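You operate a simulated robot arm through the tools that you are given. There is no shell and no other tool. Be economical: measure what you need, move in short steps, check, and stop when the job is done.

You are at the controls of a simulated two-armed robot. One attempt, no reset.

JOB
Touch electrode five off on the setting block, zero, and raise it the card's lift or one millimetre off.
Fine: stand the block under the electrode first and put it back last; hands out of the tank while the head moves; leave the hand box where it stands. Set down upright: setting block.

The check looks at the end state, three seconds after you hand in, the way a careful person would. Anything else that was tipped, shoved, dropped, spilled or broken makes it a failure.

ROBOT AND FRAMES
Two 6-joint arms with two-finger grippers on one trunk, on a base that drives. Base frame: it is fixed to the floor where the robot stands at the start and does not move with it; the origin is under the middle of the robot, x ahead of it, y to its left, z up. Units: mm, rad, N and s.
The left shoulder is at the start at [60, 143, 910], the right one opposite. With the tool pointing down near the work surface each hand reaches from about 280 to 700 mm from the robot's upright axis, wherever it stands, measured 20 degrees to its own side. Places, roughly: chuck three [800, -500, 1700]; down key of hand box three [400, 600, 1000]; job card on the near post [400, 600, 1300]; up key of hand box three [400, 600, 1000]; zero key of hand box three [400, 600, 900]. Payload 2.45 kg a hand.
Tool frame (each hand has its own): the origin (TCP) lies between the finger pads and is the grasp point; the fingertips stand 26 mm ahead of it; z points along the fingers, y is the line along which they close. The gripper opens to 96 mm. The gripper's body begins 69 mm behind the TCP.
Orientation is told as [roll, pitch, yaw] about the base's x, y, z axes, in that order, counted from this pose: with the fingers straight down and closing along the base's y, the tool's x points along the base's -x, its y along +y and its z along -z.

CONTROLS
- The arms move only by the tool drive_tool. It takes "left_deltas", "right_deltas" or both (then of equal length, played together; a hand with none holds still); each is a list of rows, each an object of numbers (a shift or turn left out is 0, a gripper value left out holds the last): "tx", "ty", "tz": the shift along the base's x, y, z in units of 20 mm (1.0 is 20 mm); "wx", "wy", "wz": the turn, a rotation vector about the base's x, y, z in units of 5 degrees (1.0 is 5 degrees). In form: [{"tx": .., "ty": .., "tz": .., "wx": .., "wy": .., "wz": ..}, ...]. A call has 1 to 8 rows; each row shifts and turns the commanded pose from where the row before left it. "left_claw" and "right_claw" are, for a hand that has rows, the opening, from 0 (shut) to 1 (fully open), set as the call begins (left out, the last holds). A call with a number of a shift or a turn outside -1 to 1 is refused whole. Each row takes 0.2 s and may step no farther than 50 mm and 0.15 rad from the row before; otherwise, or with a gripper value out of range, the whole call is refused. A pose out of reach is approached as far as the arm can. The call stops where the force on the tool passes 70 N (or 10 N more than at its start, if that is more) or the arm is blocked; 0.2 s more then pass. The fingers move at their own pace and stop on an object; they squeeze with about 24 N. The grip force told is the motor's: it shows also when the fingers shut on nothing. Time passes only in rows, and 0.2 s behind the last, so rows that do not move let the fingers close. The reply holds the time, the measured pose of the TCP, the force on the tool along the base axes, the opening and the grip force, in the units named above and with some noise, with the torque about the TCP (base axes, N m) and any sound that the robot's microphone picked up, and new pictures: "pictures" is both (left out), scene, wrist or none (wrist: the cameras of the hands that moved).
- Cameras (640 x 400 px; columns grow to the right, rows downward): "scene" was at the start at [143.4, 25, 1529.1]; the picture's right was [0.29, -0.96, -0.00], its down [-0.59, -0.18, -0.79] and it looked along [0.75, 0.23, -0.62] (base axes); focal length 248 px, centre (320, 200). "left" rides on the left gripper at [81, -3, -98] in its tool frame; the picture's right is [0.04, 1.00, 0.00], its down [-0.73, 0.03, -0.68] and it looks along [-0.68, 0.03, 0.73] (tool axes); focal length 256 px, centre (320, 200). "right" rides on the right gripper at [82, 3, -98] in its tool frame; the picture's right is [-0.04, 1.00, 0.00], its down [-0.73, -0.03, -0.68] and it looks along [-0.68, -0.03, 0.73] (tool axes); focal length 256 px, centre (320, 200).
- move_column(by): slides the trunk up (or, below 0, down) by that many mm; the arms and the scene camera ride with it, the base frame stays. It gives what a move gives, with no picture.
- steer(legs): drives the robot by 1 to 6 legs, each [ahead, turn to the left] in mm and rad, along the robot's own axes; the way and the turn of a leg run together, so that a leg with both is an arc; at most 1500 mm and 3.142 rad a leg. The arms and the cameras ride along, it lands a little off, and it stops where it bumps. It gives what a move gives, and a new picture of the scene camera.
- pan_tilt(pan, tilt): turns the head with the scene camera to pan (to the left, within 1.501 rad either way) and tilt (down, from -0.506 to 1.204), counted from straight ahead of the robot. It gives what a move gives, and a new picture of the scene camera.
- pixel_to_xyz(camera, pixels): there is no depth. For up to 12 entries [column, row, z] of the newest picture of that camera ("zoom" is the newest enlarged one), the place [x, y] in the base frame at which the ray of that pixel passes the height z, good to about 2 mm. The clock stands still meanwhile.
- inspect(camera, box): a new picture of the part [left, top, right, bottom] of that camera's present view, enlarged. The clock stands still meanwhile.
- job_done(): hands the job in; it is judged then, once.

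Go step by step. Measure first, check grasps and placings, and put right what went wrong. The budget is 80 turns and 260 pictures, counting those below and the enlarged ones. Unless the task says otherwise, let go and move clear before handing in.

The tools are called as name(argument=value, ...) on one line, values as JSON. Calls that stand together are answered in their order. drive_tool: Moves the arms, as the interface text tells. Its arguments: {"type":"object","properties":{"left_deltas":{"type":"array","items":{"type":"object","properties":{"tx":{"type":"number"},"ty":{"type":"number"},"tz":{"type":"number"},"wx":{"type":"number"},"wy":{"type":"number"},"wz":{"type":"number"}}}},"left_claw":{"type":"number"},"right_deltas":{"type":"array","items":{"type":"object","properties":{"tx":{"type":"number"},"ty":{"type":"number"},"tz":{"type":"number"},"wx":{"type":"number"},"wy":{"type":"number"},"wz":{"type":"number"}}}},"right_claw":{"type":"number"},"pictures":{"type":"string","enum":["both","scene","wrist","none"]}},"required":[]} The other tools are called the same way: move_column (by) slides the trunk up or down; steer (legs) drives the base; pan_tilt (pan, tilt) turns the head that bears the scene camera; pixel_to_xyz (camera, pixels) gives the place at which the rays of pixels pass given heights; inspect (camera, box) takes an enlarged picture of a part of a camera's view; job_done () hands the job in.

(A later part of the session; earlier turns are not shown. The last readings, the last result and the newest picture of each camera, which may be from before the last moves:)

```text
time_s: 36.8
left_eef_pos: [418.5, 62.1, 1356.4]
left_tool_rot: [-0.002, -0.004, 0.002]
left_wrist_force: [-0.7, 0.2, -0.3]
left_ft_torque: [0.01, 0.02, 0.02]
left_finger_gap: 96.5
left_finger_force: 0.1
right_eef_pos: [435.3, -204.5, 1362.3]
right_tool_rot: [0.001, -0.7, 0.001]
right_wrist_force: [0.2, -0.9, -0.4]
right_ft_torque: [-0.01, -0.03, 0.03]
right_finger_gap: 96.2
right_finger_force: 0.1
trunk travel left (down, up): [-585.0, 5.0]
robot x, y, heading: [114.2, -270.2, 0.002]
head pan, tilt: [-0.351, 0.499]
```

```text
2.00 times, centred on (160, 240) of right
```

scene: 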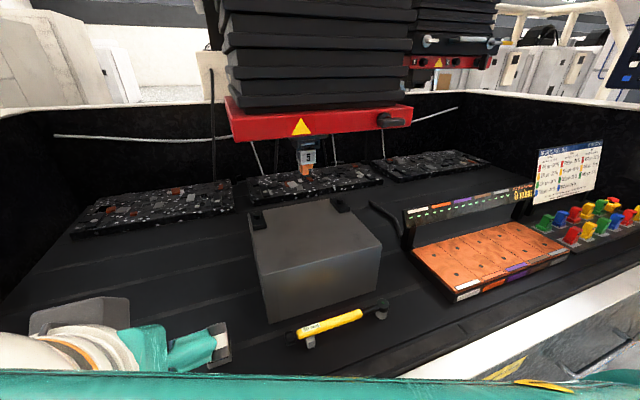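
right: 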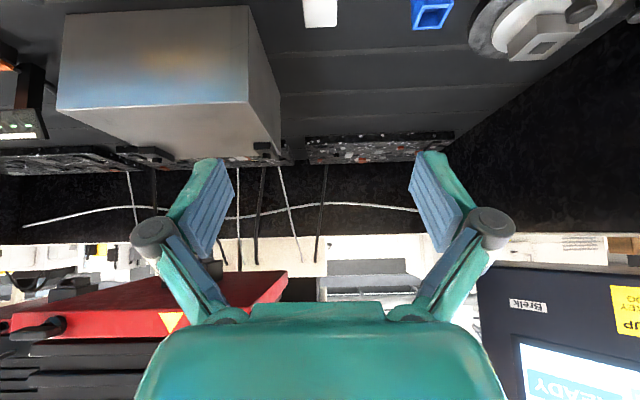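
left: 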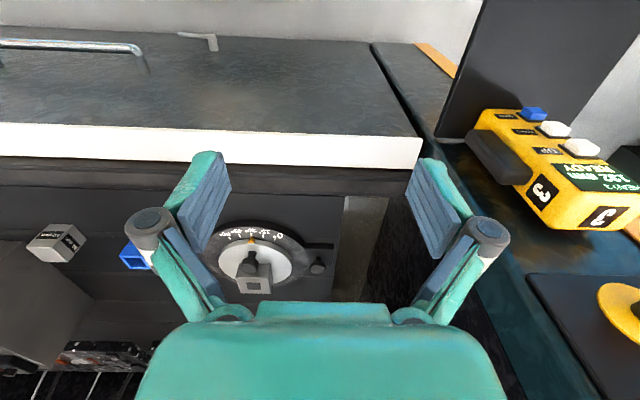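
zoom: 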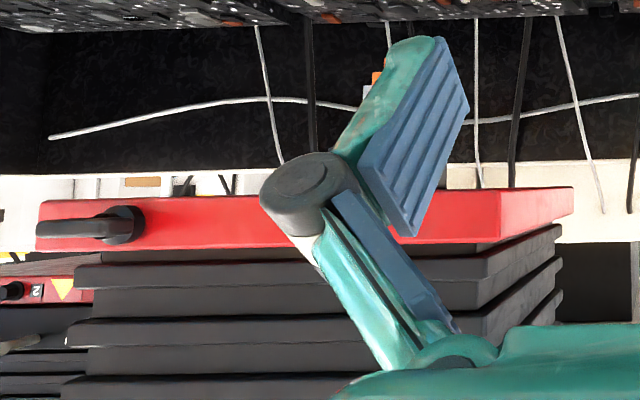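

Two independent ray pairs put the tip at (825,-471,1250). I'll lower the trunk 200 mm and move the tilted right hand to a pre-grasp pose about 100 mm back from the block.

move_column(by=-200)

drive_tool(right_deltas=[{"tx": 0.95, "tz": -0.95, "wy": -1}, {"tx": 0.95, "tz": -0.95}, {"tx": 0.95, "tz": -0.95}, {"tx": 0.95, "tz": -0.95}, {"tx": 0.95, "tz": -0.95}, {"tx": 0.95, "tz": -0.95}, {"tx": 0.95, "tz": -0.95}, {"tx": 0.95, "tz": -0.95}], pictures="wrist")

```text
time_s: 39.0
left_eef_pos: [417.2, 62.8, 1156.8]
left_tool_rot: [-0.003, -0.005, 0.002]
left_wrist_force: [0.1, -0.1, 0.0]
left_ft_torque: [-0.01, -0.01, -0.01]
left_finger_gap: 95.8
left_finger_force: 0.0
right_eef_pos: [436.2, -204.9, 1161.2]
right_tool_rot: [-0.001, -0.699, 0.0]
right_wrist_force: [-0.8, 0.1, -0.1]
right_ft_torque: [0.03, 0.0, -0.02]
right_finger_gap: 96.0
right_finger_force: 0.1
trunk travel left (down, up): [-385.0, 205.0]
robot x, y, heading: [118.8, -265.0, -0.003]
head pan, tilt: [-0.351, 0.499]
```

```text
time_s: 40.8
left_eef_pos: [417.8, 61.9, 1156.9]
left_tool_rot: [-0.004, -0.007, 0.001]
left_wrist_force: [0.0, 0.4, 0.2]
left_ft_torque: [0.03, 0.02, -0.02]
left_finger_gap: 95.8
left_finger_force: 0.0
right_eef_pos: [588.4, -204.2, 1010.6]
right_tool_rot: [-0.001, -0.789, 0.008]
right_wrist_force: [-0.3, -0.8, -0.1]
right_ft_torque: [0.02, 0.0, 0.02]
right_finger_gap: 95.8
right_finger_force: 0.1
trunk travel left (down, up): [-385.0, 205.0]
robot x, y, heading: [119.7, -270.1, -0.003]
head pan, tilt: [-0.351, 0.499]
```

right: 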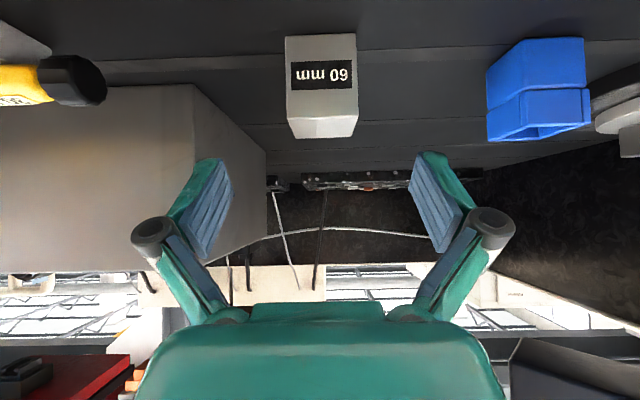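

The block is centred at (322,85) between the fingers. I'll refine its pose.

pixel_to_xyz(camera="right", pixels=[[285, 39, 900], [355, 34, 900], [291, 120, 960], [358, 115, 960], [297, 138, 960], [350, 136, 960]])

```text
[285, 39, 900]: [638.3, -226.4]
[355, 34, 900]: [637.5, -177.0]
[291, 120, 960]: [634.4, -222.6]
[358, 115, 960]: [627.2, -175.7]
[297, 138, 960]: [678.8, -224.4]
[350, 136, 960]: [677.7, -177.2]
```

Block centre is about (658,-201). I'll advance along the tool axis to TCP (658,-201.5,936).

drive_tool(right_deltas=[{"tx": 0.87, "tz": -0.93, "ty": 0.13}, {"tx": 0.87, "tz": -0.93}, {"tx": 0.87, "tz": -0.93}, {"tx": 0.87, "tz": -0.93}], pictures="wrist")

```text
time_s: 41.8
left_eef_pos: [419.1, 62.8, 1156.6]
left_tool_rot: [-0.004, -0.005, 0.003]
left_wrist_force: [0.8, 0.7, -1.0]
left_ft_torque: [0.03, -0.03, 0.0]
left_finger_gap: 96.2
left_finger_force: 0.1
right_eef_pos: [657.8, -201.6, 937.2]
right_tool_rot: [0.0, -0.789, 0.009]
right_wrist_force: [0.0, -0.3, 0.6]
right_ft_torque: [0.01, -0.02, 0.03]
right_finger_gap: 95.8
right_finger_force: 0.1
trunk travel left (down, up): [-385.0, 205.0]
robot x, y, heading: [118.8, -270.9, 0.004]
head pan, tilt: [-0.351, 0.499]
```

right: 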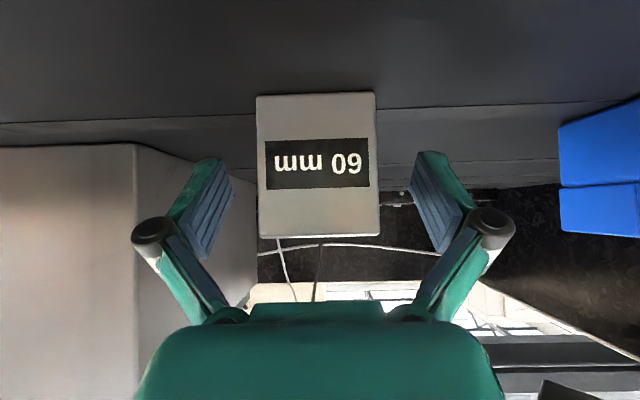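

The block sits midway between the pads (256–380). Closing the grip.

drive_tool(right_deltas=[{}, {}, {}, {}], right_claw=0, pictures="wrist")

```text
time_s: 42.8
left_eef_pos: [418.2, 61.4, 1156.6]
left_tool_rot: [-0.003, -0.006, 0.002]
left_wrist_force: [-0.1, -0.7, 0.3]
left_ft_torque: [-0.01, 0.0, 0.02]
left_finger_gap: 96.0
left_finger_force: 0.1
right_eef_pos: [658.2, -200.6, 936.8]
right_tool_rot: [0.001, -0.791, 0.004]
right_wrist_force: [2.6, -0.6, -0.2]
right_ft_torque: [-0.01, -0.24, -0.1]
right_finger_gap: 49.9
right_finger_force: 23.7
trunk travel left (down, up): [-385.0, 205.0]
robot x, y, heading: [117.9, -271.8, -0.004]
head pan, tilt: [-0.351, 0.499]
```

right: 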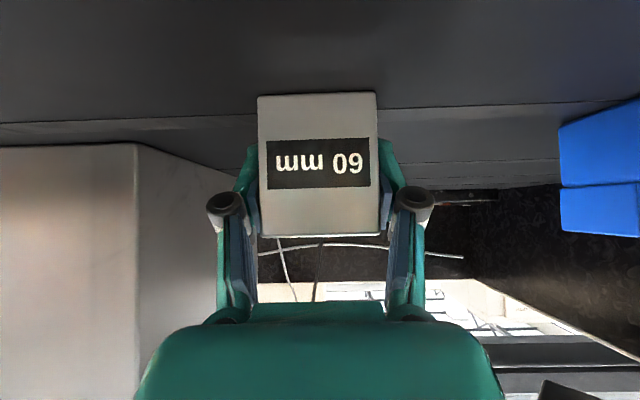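

The block is held: gap 49.9 mm, force 23.7 N, TCP 37 mm above the block's base. I'll lift it with the trunk.

move_column(by=203)

drive_tool(right_deltas=[{"ty": -1}, {"ty": -1}, {"ty": -1}, {"ty": -1}, {"ty": -1}, {"ty": -1}, {"ty": -1}, {"ty": -1}], pictures="none")

drive_tool(right_deltas=[{"ty": -1}, {"ty": -1}, {"ty": -1}, {"ty": -1}, {"ty": -1}, {"ty": -0.5}], pictures="both")

```text
time_s: 45.0
left_eef_pos: [417.1, 62.3, 1360.6]
left_tool_rot: [-0.004, -0.004, 0.002]
left_wrist_force: [0.6, 0.6, 0.2]
left_ft_torque: [-0.03, -0.03, 0.01]
left_finger_gap: 95.9
left_finger_force: 0.1
right_eef_pos: [658.7, -200.0, 1140.7]
right_tool_rot: [-0.001, -0.788, 0.007]
right_wrist_force: [0.3, -0.2, -0.5]
right_ft_torque: [0.0, 0.01, 0.0]
right_finger_gap: 0.2
right_finger_force: 24.3
trunk travel left (down, up): [-588.0, 2.0]
robot x, y, heading: [116.2, -271.4, -0.002]
head pan, tilt: [-0.351, 0.499]
```

```text
time_s: 46.8
left_eef_pos: [417.5, 61.4, 1360.3]
left_tool_rot: [-0.003, -0.005, 0.0]
left_wrist_force: [-0.6, 0.2, -0.1]
left_ft_torque: [0.02, 0.04, 0.01]
left_finger_gap: 96.0
left_finger_force: 0.2
right_eef_pos: [658.8, -364.4, 1141.1]
right_tool_rot: [0.0, -0.79, 0.004]
right_wrist_force: [0.1, 0.2, -0.1]
right_ft_torque: [0.04, -0.01, 0.03]
right_finger_gap: 0.0
right_finger_force: 24.2
trunk travel left (down, up): [-588.0, 2.0]
robot x, y, heading: [120.1, -271.4, -0.003]
head pan, tilt: [-0.351, 0.499]
```

```text
time_s: 48.2
left_eef_pos: [418.8, 62.1, 1360.7]
left_tool_rot: [-0.002, -0.005, 0.003]
left_wrist_force: [-0.7, 0.4, 0.3]
left_ft_torque: [0.02, 0.01, 0.0]
left_finger_gap: 96.0
left_finger_force: 0.1
right_eef_pos: [658.5, -472.9, 1140.8]
right_tool_rot: [0.001, -0.789, 0.006]
right_wrist_force: [0.3, 0.1, 0.6]
right_ft_torque: [0.02, 0.01, -0.03]
right_finger_gap: 0.2
right_finger_force: 24.1
trunk travel left (down, up): [-588.0, 2.0]
robot x, y, heading: [122.6, -270.6, 0.005]
head pan, tilt: [-0.351, 0.499]
```

scene: 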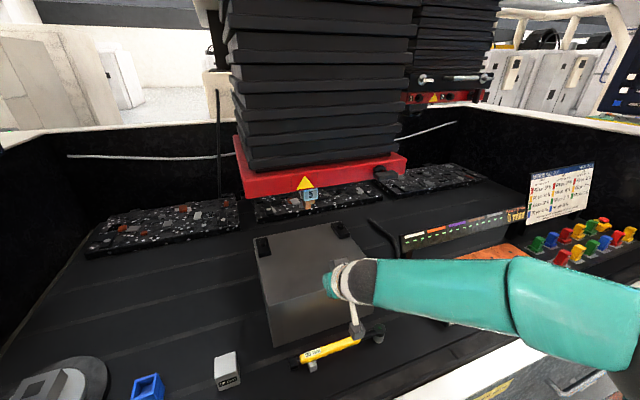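
right: 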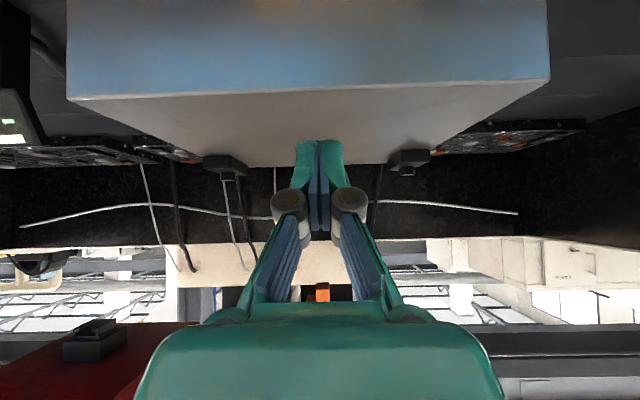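

The block slipped out (gap now 0) and still stands on the table at (226,368). I'll check it's undisturbed, re-measure it, and use this clear view to refine the workpiece.

inspect(camera="scene", box=[180, 330, 280, 400])

pixel_to_xyz(camera="zoom", pixels=[[320, 200, 960]])

pixel_to_xyz(camera="scene", pixels=[[214, 357, 960], [236, 351, 960], [240, 376, 960], [217, 390, 900], [273, 347, 900], [372, 313, 900], [268, 290, 1073], [365, 256, 1073], [333, 222, 1073], [252, 238, 1073]])

pixel_to_xyz(camera="right", pixels=[[70, 97, 1073], [549, 79, 1073], [232, 163, 1073], [400, 163, 1073]])

```text
5.71 times, centred on (230, 365) of scene
```

zoom: 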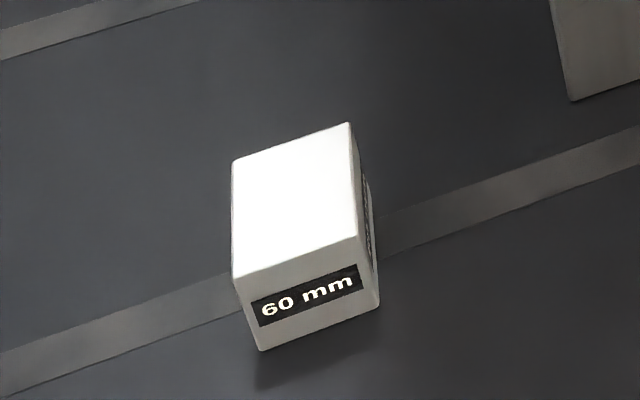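

```text
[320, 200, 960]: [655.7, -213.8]
```

```text
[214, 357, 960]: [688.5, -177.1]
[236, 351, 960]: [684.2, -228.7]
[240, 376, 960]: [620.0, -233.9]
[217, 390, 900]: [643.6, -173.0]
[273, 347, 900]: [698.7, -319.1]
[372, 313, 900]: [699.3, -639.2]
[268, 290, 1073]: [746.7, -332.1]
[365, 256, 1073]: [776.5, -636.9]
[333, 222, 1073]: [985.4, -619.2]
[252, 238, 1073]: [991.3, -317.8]
```

```text
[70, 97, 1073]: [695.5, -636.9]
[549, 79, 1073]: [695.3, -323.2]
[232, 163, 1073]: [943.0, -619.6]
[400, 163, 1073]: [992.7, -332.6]
```

The block stands upright at its original spot, still square; the fast trunk lift out-ran the friction. I'll go back, steepen the tilt to about 58° (needed under the lowered head plate later), regrasp, and lift slowly with the arm.

drive_tool(right_deltas=[{"ty": 1, "tx": -0.54}, {"ty": 1, "tx": -0.54}, {"ty": 1, "tx": -0.54}, {"ty": 1, "tx": -0.54}, {"ty": 1, "tx": -0.54}, {"ty": 1, "tx": -0.54}, {"ty": 1, "tx": -0.54}, {"ty": 1, "tx": -0.54}], right_claw=1, pictures="none")

drive_tool(right_deltas=[{"ty": 1, "tz": -1, "wy": -1}, {"ty": 1, "tz": -1, "wy": -1}, {"ty": 1, "tz": -1, "wy": -0.6}, {"ty": 1, "tz": -1}, {"ty": 1, "tz": -1}, {"ty": 0.5, "tz": -1}, {"tz": -1}], pictures="wrist")

```text
time_s: 50.0
left_eef_pos: [416.9, 62.8, 1360.4]
left_tool_rot: [-0.003, -0.005, 0.003]
left_wrist_force: [0.2, 0.0, 0.3]
left_ft_torque: [-0.01, 0.01, -0.01]
left_finger_gap: 95.9
left_finger_force: 0.0
right_eef_pos: [571.6, -306.7, 1141.0]
right_tool_rot: [-0.002, -0.79, 0.007]
right_wrist_force: [-0.3, 0.4, 0.5]
right_ft_torque: [0.0, 0.02, 0.0]
right_finger_gap: 96.1
right_finger_force: 0.1
trunk travel left (down, up): [-588.0, 2.0]
robot x, y, heading: [113.6, -272.6, -0.003]
head pan, tilt: [-0.351, 0.499]
```

```text
time_s: 51.7
left_eef_pos: [417.5, 61.6, 1359.9]
left_tool_rot: [-0.001, -0.005, 0.001]
left_wrist_force: [0.4, -0.8, 0.3]
left_ft_torque: [-0.01, 0.03, -0.01]
left_finger_gap: 96.1
left_finger_force: 0.1
right_eef_pos: [586.0, -204.3, 1064.5]
right_tool_rot: [0.239, -1.086, -0.234]
right_wrist_force: [0.1, -1.1, -0.1]
right_ft_torque: [0.01, 0.04, 0.03]
right_finger_gap: 96.2
right_finger_force: 0.1
trunk travel left (down, up): [-588.0, 2.0]
robot x, y, heading: [120.4, -271.8, 0.001]
head pan, tilt: [-0.351, 0.499]
stopped in row 7 (right hand): the arm was blocked; the commanded pose is now the measured one
```

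right: 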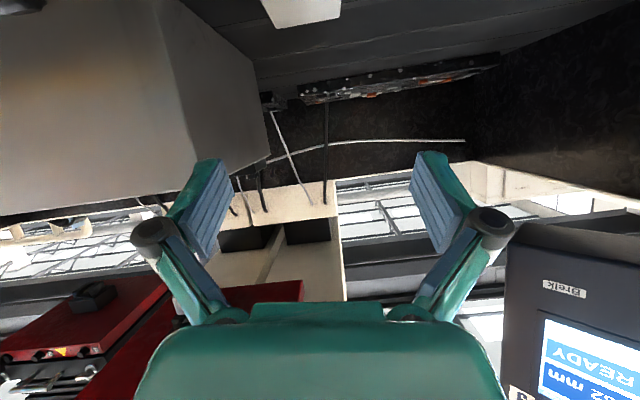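

The arm got blocked reaching that low with the trunk high, and the tool twisted slightly. I'll raise and straighten the hand, then lower the trunk to a better posture.

drive_tool(right_deltas=[{"tz": 1}, {"tz": 1, "wx": -0.62, "wy": 0.58, "wz": 0.12}, {"tz": 1, "wx": -0.62, "wy": 0.57, "wz": 0.13}, {"tz": 1}, {}], pictures="scene")

```text
time_s: 52.9
left_eef_pos: [418.2, 62.9, 1361.8]
left_tool_rot: [-0.003, -0.006, 0.002]
left_wrist_force: [0.4, -0.3, -0.8]
left_ft_torque: [-0.01, 0.03, 0.03]
left_finger_gap: 95.9
left_finger_force: 0.0
right_eef_pos: [585.7, -202.1, 1142.2]
right_tool_rot: [-0.006, -0.995, 0.006]
right_wrist_force: [-0.2, 0.3, -1.1]
right_ft_torque: [0.03, 0.0, -0.02]
right_finger_gap: 95.9
right_finger_force: 0.0
trunk travel left (down, up): [-588.0, 2.0]
robot x, y, heading: [116.2, -267.7, 0.0]
head pan, tilt: [-0.351, 0.499]
```

scene: 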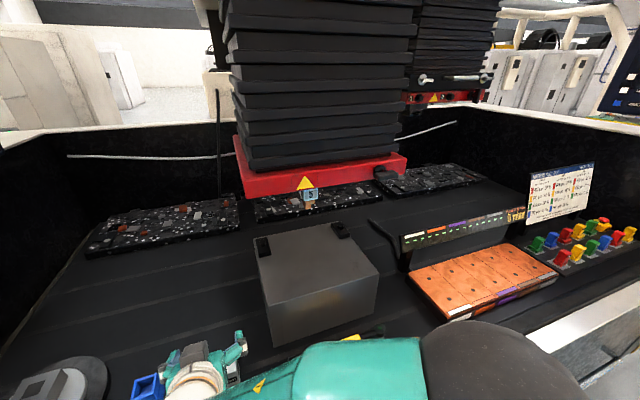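

Straight again (pitch -0.995). Trunk down 150 now puts the hand at z≈992, ready to advance.

move_column(by=-150)

drive_tool(right_deltas=[{}], pictures="wrist")

```text
time_s: 54.7
left_eef_pos: [418.0, 62.6, 1210.0]
left_tool_rot: [-0.002, -0.006, 0.001]
left_wrist_force: [-1.2, 0.6, 0.9]
left_ft_torque: [-0.04, 0.0, 0.03]
left_finger_gap: 96.1
left_finger_force: 0.1
right_eef_pos: [585.2, -203.8, 991.9]
right_tool_rot: [-0.006, -0.997, 0.006]
right_wrist_force: [0.2, 0.4, 0.4]
right_ft_torque: [-0.02, 0.0, -0.03]
right_finger_gap: 96.1
right_finger_force: 0.1
trunk travel left (down, up): [-438.0, 152.0]
robot x, y, heading: [120.6, -272.8, -0.005]
head pan, tilt: [-0.351, 0.499]
```

```text
time_s: 55.1
left_eef_pos: [417.9, 61.9, 1211.0]
left_tool_rot: [-0.003, -0.006, 0.002]
left_wrist_force: [0.2, 0.4, -0.1]
left_ft_torque: [0.03, 0.02, 0.0]
left_finger_gap: 95.9
left_finger_force: 0.2
right_eef_pos: [585.0, -202.6, 991.1]
right_tool_rot: [-0.004, -0.999, 0.006]
right_wrist_force: [-0.1, -0.8, -0.7]
right_ft_torque: [0.0, 0.04, 0.01]
right_finger_gap: 96.0
right_finger_force: 0.1
trunk travel left (down, up): [-438.0, 152.0]
robot x, y, heading: [117.1, -271.2, -0.0]
head pan, tilt: [-0.351, 0.499]
```

right: 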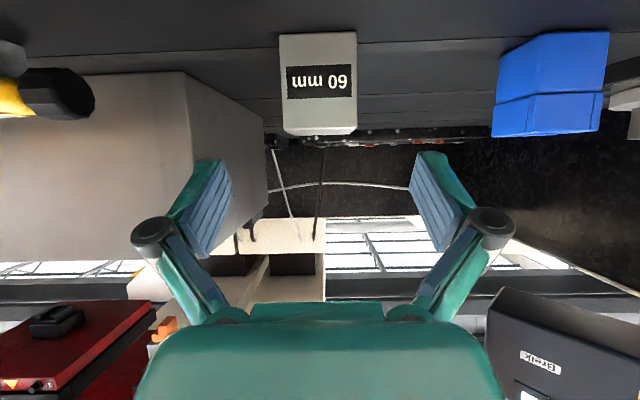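

Block centred at (318,85). Advancing to (659,-202,944) and closing.

drive_tool(right_deltas=[{"tx": 0.92, "tz": -0.59}, {"tx": 0.92, "tz": -0.59}, {"tx": 0.92, "tz": -0.59}, {"tx": 0.92, "tz": -0.58}], pictures="none")

drive_tool(right_deltas=[{}, {}, {}, {}, {}], right_claw=0, pictures="both")

```text
time_s: 56.1
left_eef_pos: [417.6, 62.0, 1210.8]
left_tool_rot: [-0.001, -0.005, 0.002]
left_wrist_force: [0.1, 0.7, -0.8]
left_ft_torque: [0.0, -0.01, 0.01]
left_finger_gap: 96.1
left_finger_force: 0.2
right_eef_pos: [658.6, -202.0, 944.0]
right_tool_rot: [-0.005, -0.997, 0.004]
right_wrist_force: [0.3, -0.5, 1.0]
right_ft_torque: [0.0, 0.01, 0.02]
right_finger_gap: 96.2
right_finger_force: 0.0
trunk travel left (down, up): [-438.0, 152.0]
robot x, y, heading: [117.5, -265.3, -0.001]
head pan, tilt: [-0.351, 0.499]
```

```text
time_s: 57.3
left_eef_pos: [418.0, 61.2, 1209.6]
left_tool_rot: [-0.004, -0.004, 0.002]
left_wrist_force: [-0.4, -0.1, 0.1]
left_ft_torque: [0.01, 0.03, 0.01]
left_finger_gap: 96.1
left_finger_force: 0.0
right_eef_pos: [659.0, -201.3, 944.2]
right_tool_rot: [-0.007, -0.996, 0.004]
right_wrist_force: [4.0, 1.3, 0.3]
right_ft_torque: [0.12, -0.29, -0.04]
right_finger_gap: 49.9
right_finger_force: 24.5
trunk travel left (down, up): [-438.0, 152.0]
robot x, y, heading: [117.8, -270.3, -0.005]
head pan, tilt: [-0.351, 0.499]
```

scene: 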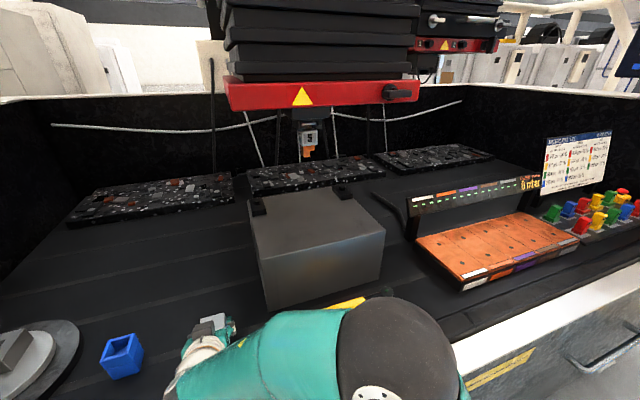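
right: 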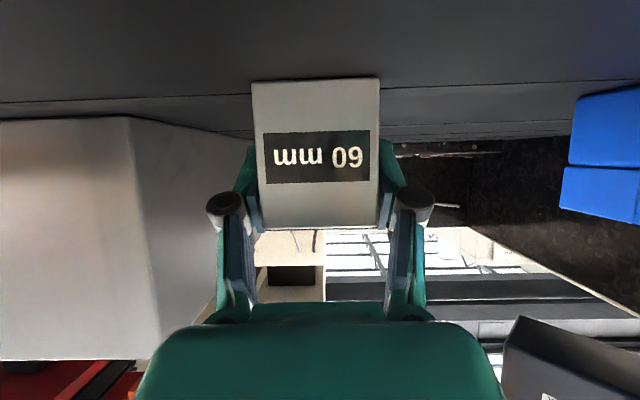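

Gripped again at 49.9 mm. I'll lift gently with a ramp and watch the gap.

drive_tool(right_deltas=[{"tz": 0.1}, {"tz": 0.2}, {"tz": 0.3}, {"tz": 0.35}, {"tz": 0.35}, {"tz": 0.3}, {"tz": 0.2}, {"tz": 0.1}], pictures="wrist")

```text
time_s: 59.1
left_eef_pos: [418.0, 61.5, 1210.4]
left_tool_rot: [-0.003, -0.005, 0.002]
left_wrist_force: [0.2, 0.1, -0.6]
left_ft_torque: [0.0, -0.01, -0.01]
left_finger_gap: 96.0
left_finger_force: 0.1
right_eef_pos: [660.5, -203.1, 982.3]
right_tool_rot: [-0.005, -0.997, 0.005]
right_wrist_force: [0.1, 1.0, -12.3]
right_ft_torque: [0.04, 0.02, 0.03]
right_finger_gap: 49.9
right_finger_force: 23.7
trunk travel left (down, up): [-438.0, 152.0]
robot x, y, heading: [122.2, -268.6, 0.001]
head pan, tilt: [-0.351, 0.499]
```

right: 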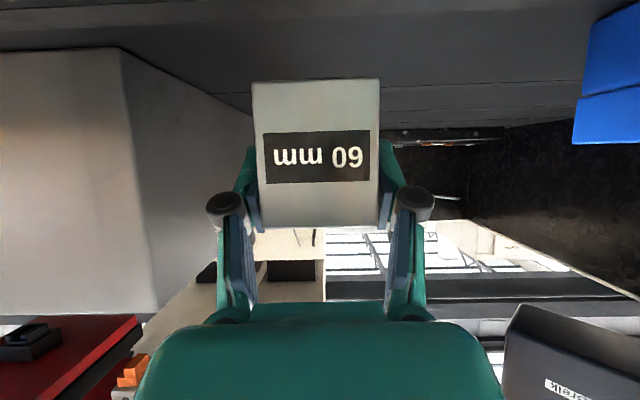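

Held: 12.3 N of weight, gap 49.9, no slip. I'll keep lifting, easing sideways at the same time.

drive_tool(right_deltas=[{"tz": 0.15, "tx": -0.1}, {"tz": 0.3, "tx": -0.2}, {"tz": 0.45, "tx": -0.2}, {"tz": 0.5, "tx": -0.2}, {"tz": 0.5, "tx": -0.2}, {"tz": 0.5}, {"tz": 0.5}, {"tz": 0.5}], pictures="none")

drive_tool(right_deltas=[{"tz": 0.5, "ty": -0.1}, {"tz": 0.5, "ty": -0.2}, {"tz": 0.5, "ty": -0.3}, {"tz": 0.5, "ty": -0.4}, {"tz": 0.5, "ty": -0.5}, {"tz": 0.5, "ty": -0.6}, {"tz": 0.4, "ty": -0.6}, {"tz": 0.2, "ty": -0.6}], pictures="both")

```text
time_s: 60.9
left_eef_pos: [418.9, 62.4, 1210.9]
left_tool_rot: [-0.002, -0.006, 0.001]
left_wrist_force: [-0.2, -0.4, -0.3]
left_ft_torque: [0.0, 0.02, -0.02]
left_finger_gap: 96.1
left_finger_force: 0.1
right_eef_pos: [640.9, -202.4, 1049.5]
right_tool_rot: [-0.006, -0.997, 0.006]
right_wrist_force: [0.5, 0.7, -11.1]
right_ft_torque: [-0.01, 0.02, -0.03]
right_finger_gap: 49.7
right_finger_force: 24.3
trunk travel left (down, up): [-438.0, 152.0]
robot x, y, heading: [115.1, -266.0, -0.001]
head pan, tilt: [-0.351, 0.499]
```

```text
time_s: 62.7
left_eef_pos: [418.7, 61.3, 1210.5]
left_tool_rot: [-0.002, -0.006, 0.002]
left_wrist_force: [0.0, 0.0, -0.9]
left_ft_torque: [-0.04, -0.01, 0.03]
left_finger_gap: 95.7
left_finger_force: 0.0
right_eef_pos: [643.0, -268.6, 1123.3]
right_tool_rot: [-0.005, -0.997, 0.005]
right_wrist_force: [-0.7, -0.3, -10.9]
right_ft_torque: [-0.02, 0.04, -0.01]
right_finger_gap: 49.9
right_finger_force: 24.2
trunk travel left (down, up): [-438.0, 152.0]
robot x, y, heading: [119.4, -270.2, -0.001]
head pan, tilt: [-0.351, 0.499]
```

scene: 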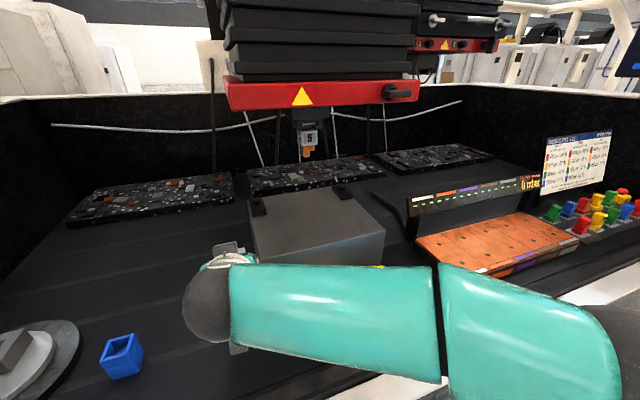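
right: 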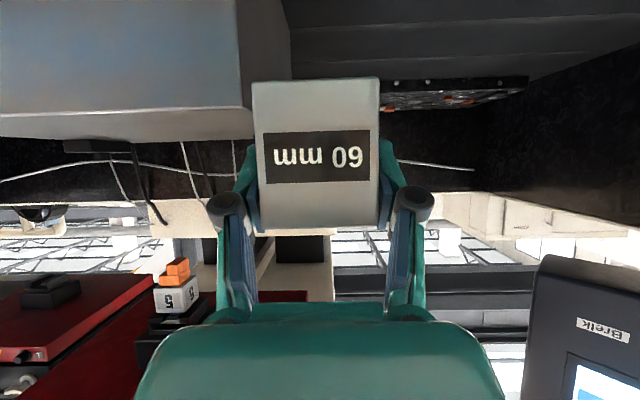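

Steady. The block's base is about 6 mm above the workpiece level; I'll raise 20 mm more and swing over in y, staying in front of the workpiece.

drive_tool(right_deltas=[{"tz": 0.4, "ty": -0.6}, {"tz": 0.4, "ty": -0.8}, {"tz": 0.2, "ty": -0.9}, {"ty": -1}, {"ty": -1}, {"ty": -1}, {"ty": -1}, {"ty": -1}], pictures="none")

drive_tool(right_deltas=[{"ty": -1, "tx": 0.2}, {"ty": -0.8, "tx": 0.4}, {"ty": -0.6, "tx": 0.6}, {"ty": -0.3, "tx": 0.8}, {"tx": 0.9}, {"tx": 0.9}, {"tx": 0.8}, {"tx": 0.5}], pictures="both")

```text
time_s: 64.5
left_eef_pos: [419.7, 61.2, 1209.6]
left_tool_rot: [-0.003, -0.007, 0.001]
left_wrist_force: [0.0, -1.0, -0.1]
left_ft_torque: [0.0, -0.02, 0.0]
left_finger_gap: 96.1
left_finger_force: 0.1
right_eef_pos: [641.8, -415.6, 1141.4]
right_tool_rot: [-0.007, -0.997, 0.003]
right_wrist_force: [-0.8, 0.9, -10.5]
right_ft_torque: [-0.03, 0.0, 0.01]
right_finger_gap: 49.6
right_finger_force: 24.3
trunk travel left (down, up): [-438.0, 152.0]
robot x, y, heading: [114.8, -268.0, 0.004]
head pan, tilt: [-0.351, 0.499]
```

```text
time_s: 66.3
left_eef_pos: [419.4, 61.0, 1211.2]
left_tool_rot: [-0.004, -0.006, 0.0]
left_wrist_force: [-0.5, 0.8, -0.2]
left_ft_torque: [0.04, 0.02, 0.0]
left_finger_gap: 96.0
left_finger_force: 0.0
right_eef_pos: [745.0, -469.2, 1141.5]
right_tool_rot: [-0.007, -0.997, 0.005]
right_wrist_force: [0.6, 0.1, -10.7]
right_ft_torque: [-0.01, 0.04, 0.05]
right_finger_gap: 49.8
right_finger_force: 23.9
trunk travel left (down, up): [-438.0, 152.0]
robot x, y, heading: [111.5, -268.9, 0.002]
head pan, tilt: [-0.351, 0.499]
```

scene: 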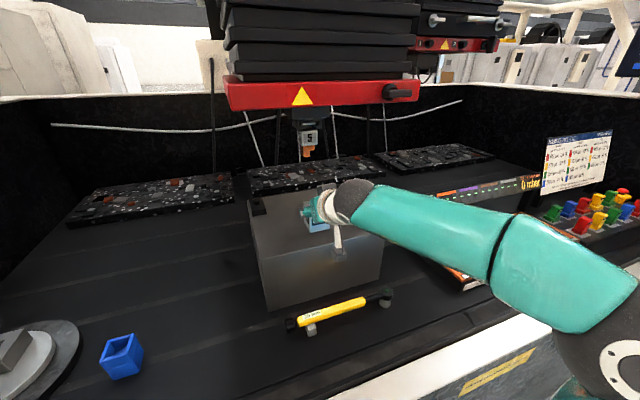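
right: 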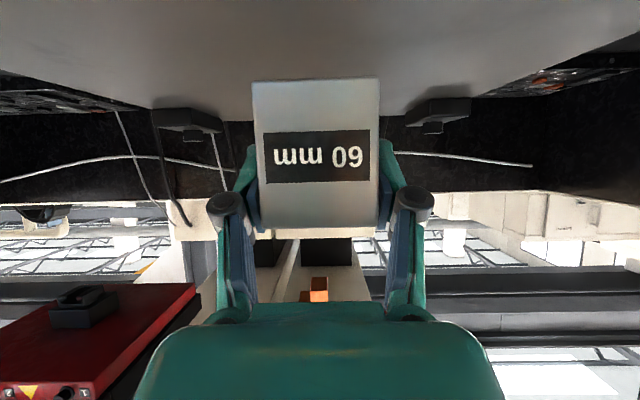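

In the wrist view the electrode (317,290) lines up with the block's centre column (316). Moving in to x≈821.

drive_tool(right_deltas=[{"tx": 0.4}, {"tx": 0.7}, {"tx": 0.8}, {"tx": 0.8}, {"tx": 0.65}, {"tx": 0.3, "tz": -0.2}, {"tx": 0.15, "tz": -0.3}, {"tz": -0.2}], pictures="both")

inspect(camera="scene", box=[240, 120, 400, 240])

```text
time_s: 68.1
left_eef_pos: [418.5, 61.0, 1210.6]
left_tool_rot: [-0.002, -0.007, 0.003]
left_wrist_force: [0.4, -0.5, 0.7]
left_ft_torque: [0.02, 0.04, -0.04]
left_finger_gap: 96.1
left_finger_force: 0.1
right_eef_pos: [820.7, -469.3, 1127.5]
right_tool_rot: [-0.007, -0.998, 0.007]
right_wrist_force: [-0.1, 0.2, -12.2]
right_ft_torque: [-0.03, 0.02, 0.01]
right_finger_gap: 49.8
right_finger_force: 23.5
trunk travel left (down, up): [-438.0, 152.0]
robot x, y, heading: [116.7, -270.5, -0.003]
head pan, tilt: [-0.351, 0.499]
```

scene: 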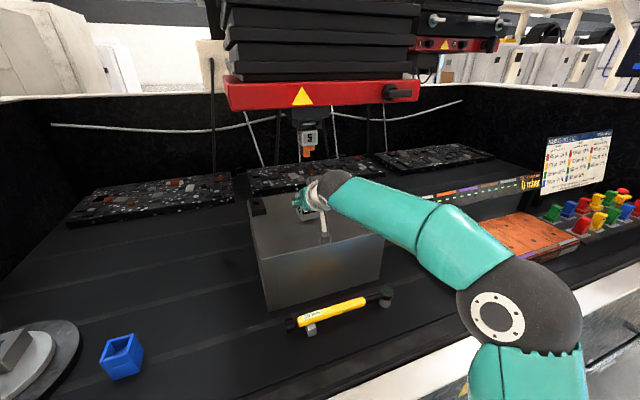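
right: 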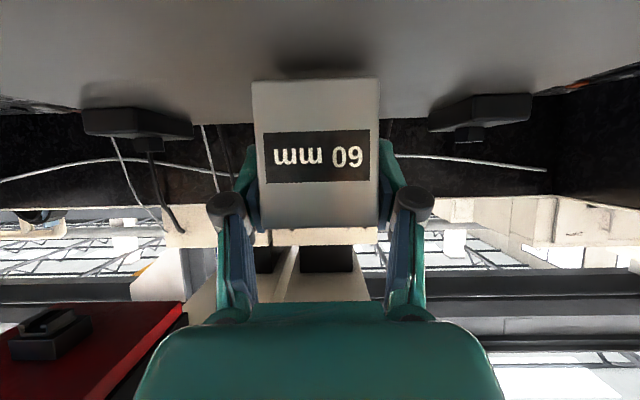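

```text
3.33 times, centred on (320, 180) of scene
```

zoom: 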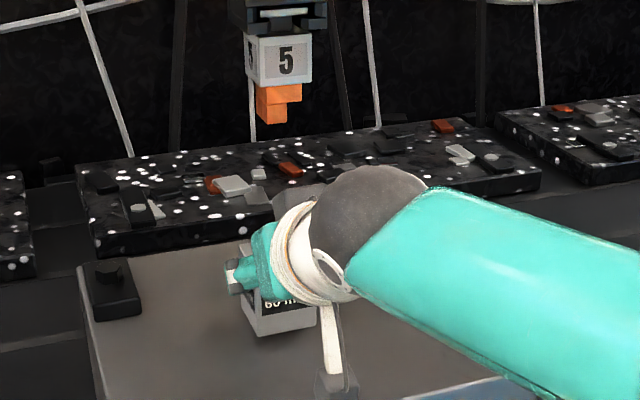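

The block's base is about 10 mm above the workpiece. I'll lower in small steps and watch the force.

drive_tool(right_deltas=[{"tz": -0.15}, {"tz": -0.1}, {"tz": -0.1}, {}], pictures="none")

inspect(camera="right", box=[220, 40, 420, 140])

inspect(camera="scene", box=[260, 170, 380, 250])

```text
time_s: 69.1
left_eef_pos: [418.7, 62.3, 1209.1]
left_tool_rot: [-0.003, -0.005, 0.0]
left_wrist_force: [0.3, 0.0, -0.6]
left_ft_torque: [-0.03, 0.01, 0.02]
left_finger_gap: 96.0
left_finger_force: 0.0
right_eef_pos: [820.9, -468.8, 1121.0]
right_tool_rot: [-0.006, -0.995, 0.005]
right_wrist_force: [0.0, -0.1, -11.6]
right_ft_torque: [0.02, 0.01, 0.02]
right_finger_gap: 49.8
right_finger_force: 23.5
trunk travel left (down, up): [-438.0, 152.0]
robot x, y, heading: [115.2, -269.0, -0.001]
head pan, tilt: [-0.351, 0.499]
```

```text
3.20 times, centred on (320, 90) of right
```

zoom: 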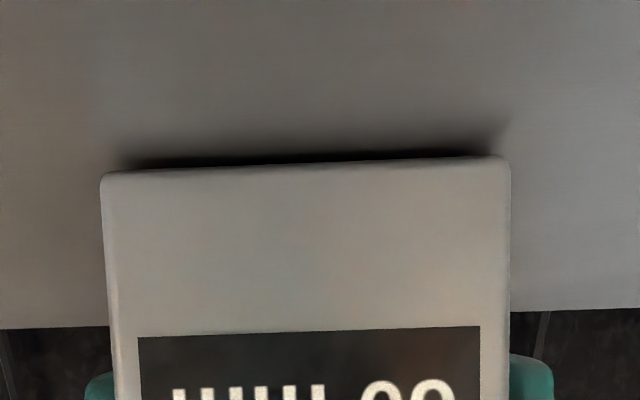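

```text
5.00 times, centred on (320, 210) of scene
```

zoom: 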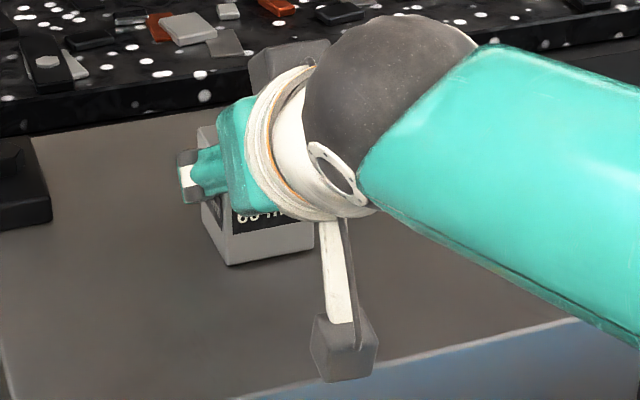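

Only a thin shadow gap is left under the block. Lowering a couple of millimetres more until contact.

drive_tool(right_deltas=[{"tz": -0.08}, {"tz": -0.06}, {}], pictures="none")

inspect(camera="right", box=[220, 40, 420, 140])

```text
time_s: 69.9
left_eef_pos: [417.6, 61.6, 1211.3]
left_tool_rot: [-0.001, -0.005, 0.002]
left_wrist_force: [0.0, -0.7, -0.4]
left_ft_torque: [-0.02, 0.02, 0.01]
left_finger_gap: 95.9
left_finger_force: 0.1
right_eef_pos: [820.3, -469.0, 1119.5]
right_tool_rot: [-0.005, -1.0, 0.006]
right_wrist_force: [2.4, -0.2, -4.0]
right_ft_torque: [0.02, 0.11, -0.02]
right_finger_gap: 49.7
right_finger_force: 24.5
trunk travel left (down, up): [-438.0, 152.0]
robot x, y, heading: [119.3, -271.0, 0.002]
head pan, tilt: [-0.351, 0.499]
```

```text
3.20 times, centred on (320, 90) of right
```

zoom: 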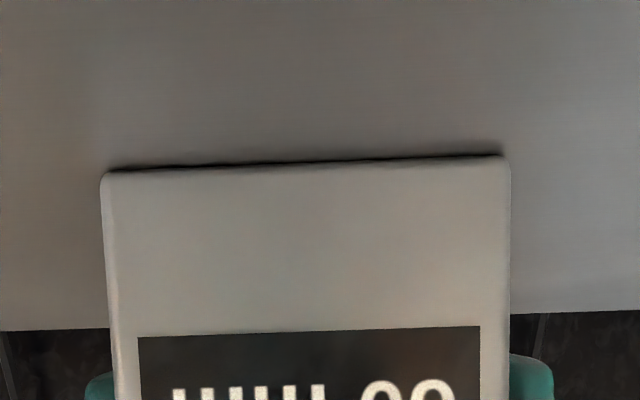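

Contact: carried weight dropped from 11.6 to 4 N and the shadow gap closed. One small nudge down, then open.

drive_tool(right_deltas=[{"tz": -0.04}, {}], pictures="none")

drive_tool(right_deltas=[{}, {}, {}], right_claw=1, pictures="wrist")

```text
time_s: 70.5
left_eef_pos: [418.6, 61.7, 1209.7]
left_tool_rot: [-0.001, -0.005, 0.002]
left_wrist_force: [0.0, -0.1, -0.2]
left_ft_torque: [0.01, -0.03, 0.01]
left_finger_gap: 96.2
left_finger_force: 0.1
right_eef_pos: [819.3, -468.4, 1118.6]
right_tool_rot: [-0.006, -1.0, 0.006]
right_wrist_force: [3.3, -0.3, -1.4]
right_ft_torque: [0.04, 0.15, 0.0]
right_finger_gap: 50.2
right_finger_force: 24.4
trunk travel left (down, up): [-438.0, 152.0]
robot x, y, heading: [118.4, -267.7, -0.002]
head pan, tilt: [-0.351, 0.499]
```

```text
time_s: 71.3
left_eef_pos: [418.7, 61.3, 1211.0]
left_tool_rot: [-0.001, -0.006, 0.002]
left_wrist_force: [0.2, -0.3, -0.3]
left_ft_torque: [-0.01, 0.0, 0.01]
left_finger_gap: 96.2
left_finger_force: 0.1
right_eef_pos: [819.1, -468.7, 1118.7]
right_tool_rot: [-0.007, -0.998, 0.005]
right_wrist_force: [-0.4, 0.1, 0.2]
right_ft_torque: [0.0, 0.0, 0.02]
right_finger_gap: 96.2
right_finger_force: 0.2
trunk travel left (down, up): [-438.0, 152.0]
robot x, y, heading: [117.0, -266.9, -0.002]
head pan, tilt: [-0.351, 0.499]
```

right: 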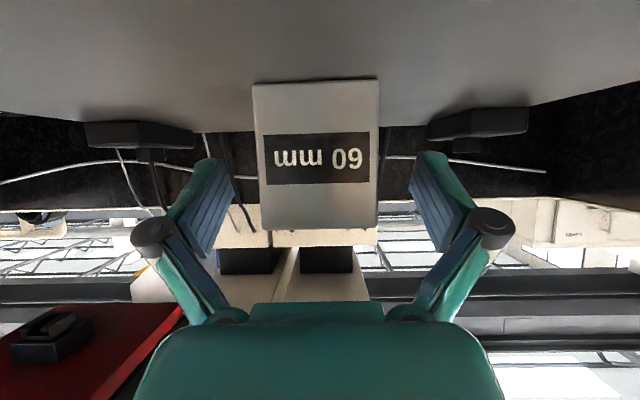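

Released cleanly; the block stands square. I'll retreat along the tool axis, then straight back.

drive_tool(right_deltas=[{"tx": -0.5, "tz": 0.32}, {"tx": -0.84, "tz": 0.54}, {"tx": -0.84, "tz": 0.54}, {"tx": -0.84, "tz": 0.54}, {"tx": -1, "tz": 0.3}, {"tx": -1}, {"tx": -1}, {"tx": -1}], pictures="wrist")

drive_tool(right_deltas=[{"tx": -1}, {"tx": -1}, {"tx": -1}, {"tx": -1}, {"tx": -1}, {"tx": -1}, {"tx": -1}, {"tx": -1}], pictures="scene")

inspect(camera="scene", box=[240, 120, 400, 240])

```text
time_s: 73.1
left_eef_pos: [417.4, 62.2, 1211.0]
left_tool_rot: [-0.004, -0.007, 0.001]
left_wrist_force: [1.0, -0.1, -0.1]
left_ft_torque: [0.01, -0.02, 0.01]
left_finger_gap: 96.2
left_finger_force: 0.0
right_eef_pos: [679.2, -469.5, 1164.9]
right_tool_rot: [-0.007, -0.997, 0.006]
right_wrist_force: [0.1, -0.1, -0.5]
right_ft_torque: [0.01, -0.01, -0.02]
right_finger_gap: 95.9
right_finger_force: 0.0
trunk travel left (down, up): [-438.0, 152.0]
robot x, y, heading: [119.2, -270.5, -0.003]
head pan, tilt: [-0.351, 0.499]
```

right: 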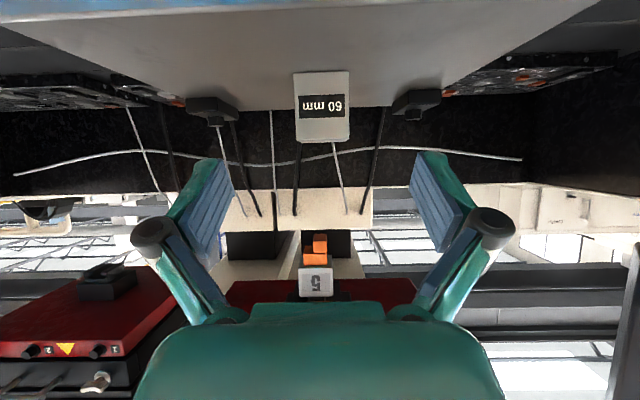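

```text
time_s: 74.9
left_eef_pos: [417.7, 61.0, 1210.9]
left_tool_rot: [-0.003, -0.008, 0.002]
left_wrist_force: [-0.5, 0.2, 0.7]
left_ft_torque: [0.01, 0.0, 0.01]
left_finger_gap: 96.1
left_finger_force: 0.0
right_eef_pos: [515.9, -468.0, 1163.6]
right_tool_rot: [-0.006, -1.0, 0.006]
right_wrist_force: [0.0, -0.6, -0.1]
right_ft_torque: [0.02, -0.02, 0.02]
right_finger_gap: 95.9
right_finger_force: 0.0
trunk travel left (down, up): [-438.0, 152.0]
robot x, y, heading: [119.6, -266.5, -0.006]
head pan, tilt: [-0.351, 0.499]
```

scene: 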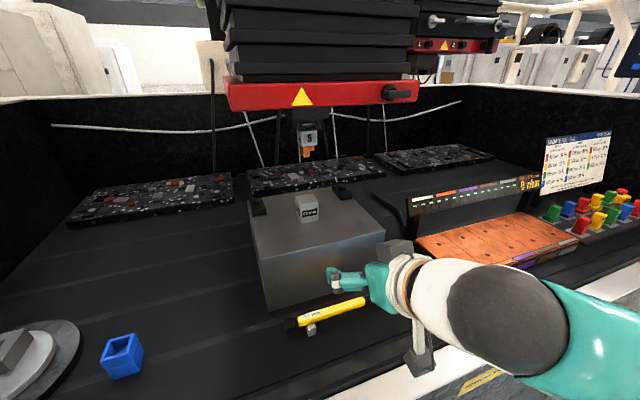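

```text
3.33 times, centred on (320, 180) of scene
```

zoom: 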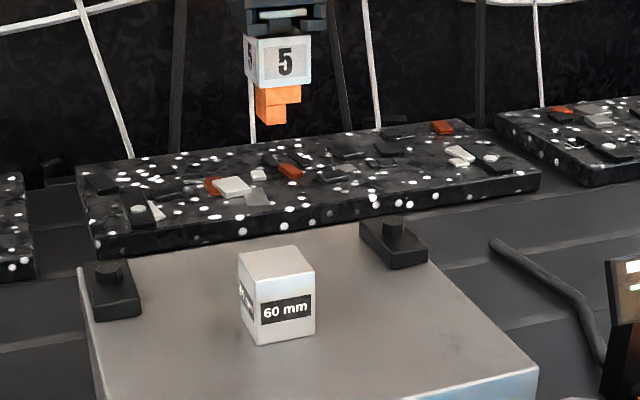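

pixel_to_xyz(camera="zoom", pixels=[[276, 264, 1133], [239, 258, 1133], [296, 247, 1133], [315, 272, 1133], [255, 284, 1133], [273, 123, 1250], [263, 122, 1250], [287, 119, 1250]])

steer(legs=[[-250, 0]])

```text
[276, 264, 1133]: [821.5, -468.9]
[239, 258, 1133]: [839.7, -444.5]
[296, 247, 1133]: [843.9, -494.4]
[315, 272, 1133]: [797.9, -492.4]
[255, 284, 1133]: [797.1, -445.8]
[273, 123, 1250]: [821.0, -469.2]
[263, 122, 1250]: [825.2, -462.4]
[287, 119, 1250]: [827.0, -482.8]
```

```text
time_s: 76.7
left_eef_pos: [168.1, 60.7, 1210.3]
left_tool_rot: [-0.003, -0.008, -0.003]
left_wrist_force: [-0.1, 0.3, 0.1]
left_ft_torque: [-0.03, -0.02, 0.0]
left_finger_gap: 95.9
left_finger_force: 0.0
right_eef_pos: [265.1, -470.5, 1164.7]
right_tool_rot: [-0.004, -0.999, 0.0]
right_wrist_force: [0.5, 0.0, -0.2]
right_ft_torque: [0.0, -0.01, 0.02]
right_finger_gap: 96.0
right_finger_force: 0.0
trunk travel left (down, up): [-438.0, 152.0]
robot x, y, heading: [-132.7, -266.5, -0.006]
head pan, tilt: [-0.351, 0.499]
```

scene: 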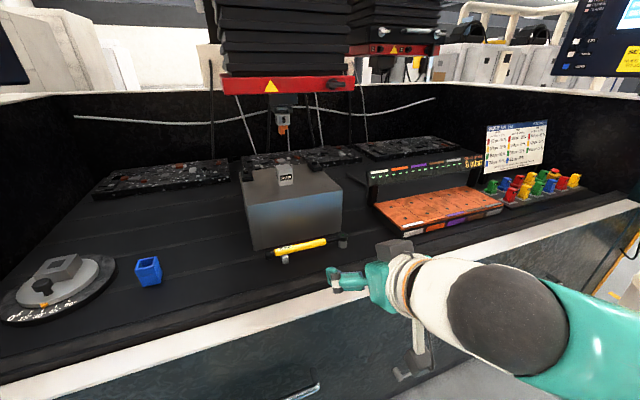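

The block's top centre (821,-469) sits under the tip (823,-471). Triangulation puts the hand-box keys at x≈357, y≈618, z≈1007 (up), 963 (down), 918 (zero), facing -x. I'll drive left to bring the left hand within reach, well back from the tank.

steer(legs=[[-170, 0], [0, 1.571], [700, 0], [0, -1.571]])

pan_tilt(pan=0.2, tilt=0.5)

```text
time_s: 82.8
left_eef_pos: [-649.0, 18.1, 1210.6]
left_tool_rot: [-0.004, -0.008, 1.612]
left_wrist_force: [0.0, -0.9, 0.0]
left_ft_torque: [-0.04, 0.01, -0.04]
left_finger_gap: 96.1
left_finger_force: 0.2
right_eef_pos: [-124.7, 141.2, 1164.9]
right_tool_rot: [-0.008, -0.999, 1.62]
right_wrist_force: [-1.6, 0.3, -1.1]
right_ft_torque: [0.0, -0.01, -0.04]
right_finger_gap: 96.0
right_finger_force: 0.0
trunk travel left (down, up): [-438.0, 152.0]
robot x, y, heading: [-273.8, -265.6, 1.598]
head pan, tilt: [-0.351, 0.499]
stopped in leg 2: the robot was blocked; the commanded pose is now the measured one
```

scene: 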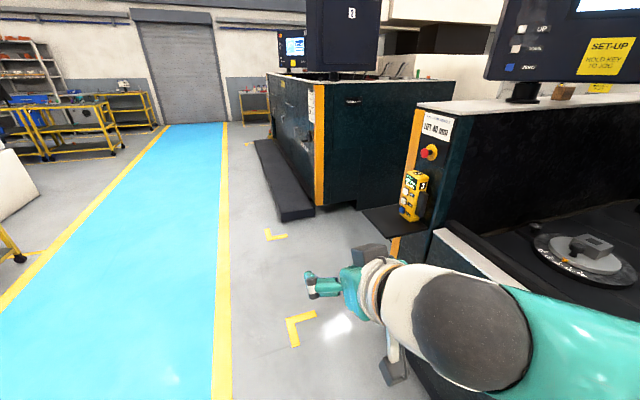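

```text
time_s: 83.7
left_eef_pos: [-646.8, 18.8, 1210.3]
left_tool_rot: [-0.001, -0.012, 1.613]
left_wrist_force: [-0.5, -0.1, -0.1]
left_ft_torque: [0.0, -0.02, 0.01]
left_finger_gap: 96.0
left_finger_force: 0.0
right_eef_pos: [-123.1, 139.3, 1166.7]
right_tool_rot: [-0.005, -0.999, 1.618]
right_wrist_force: [0.5, 0.6, 0.1]
right_ft_torque: [0.05, -0.01, 0.0]
right_finger_gap: 96.1
right_finger_force: 0.1
trunk travel left (down, up): [-438.0, 152.0]
robot x, y, heading: [-271.9, -267.7, 1.605]
head pan, tilt: [0.201, 0.499]
```

scene: 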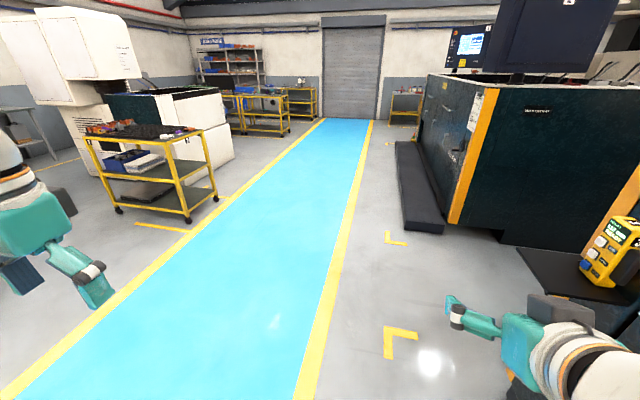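

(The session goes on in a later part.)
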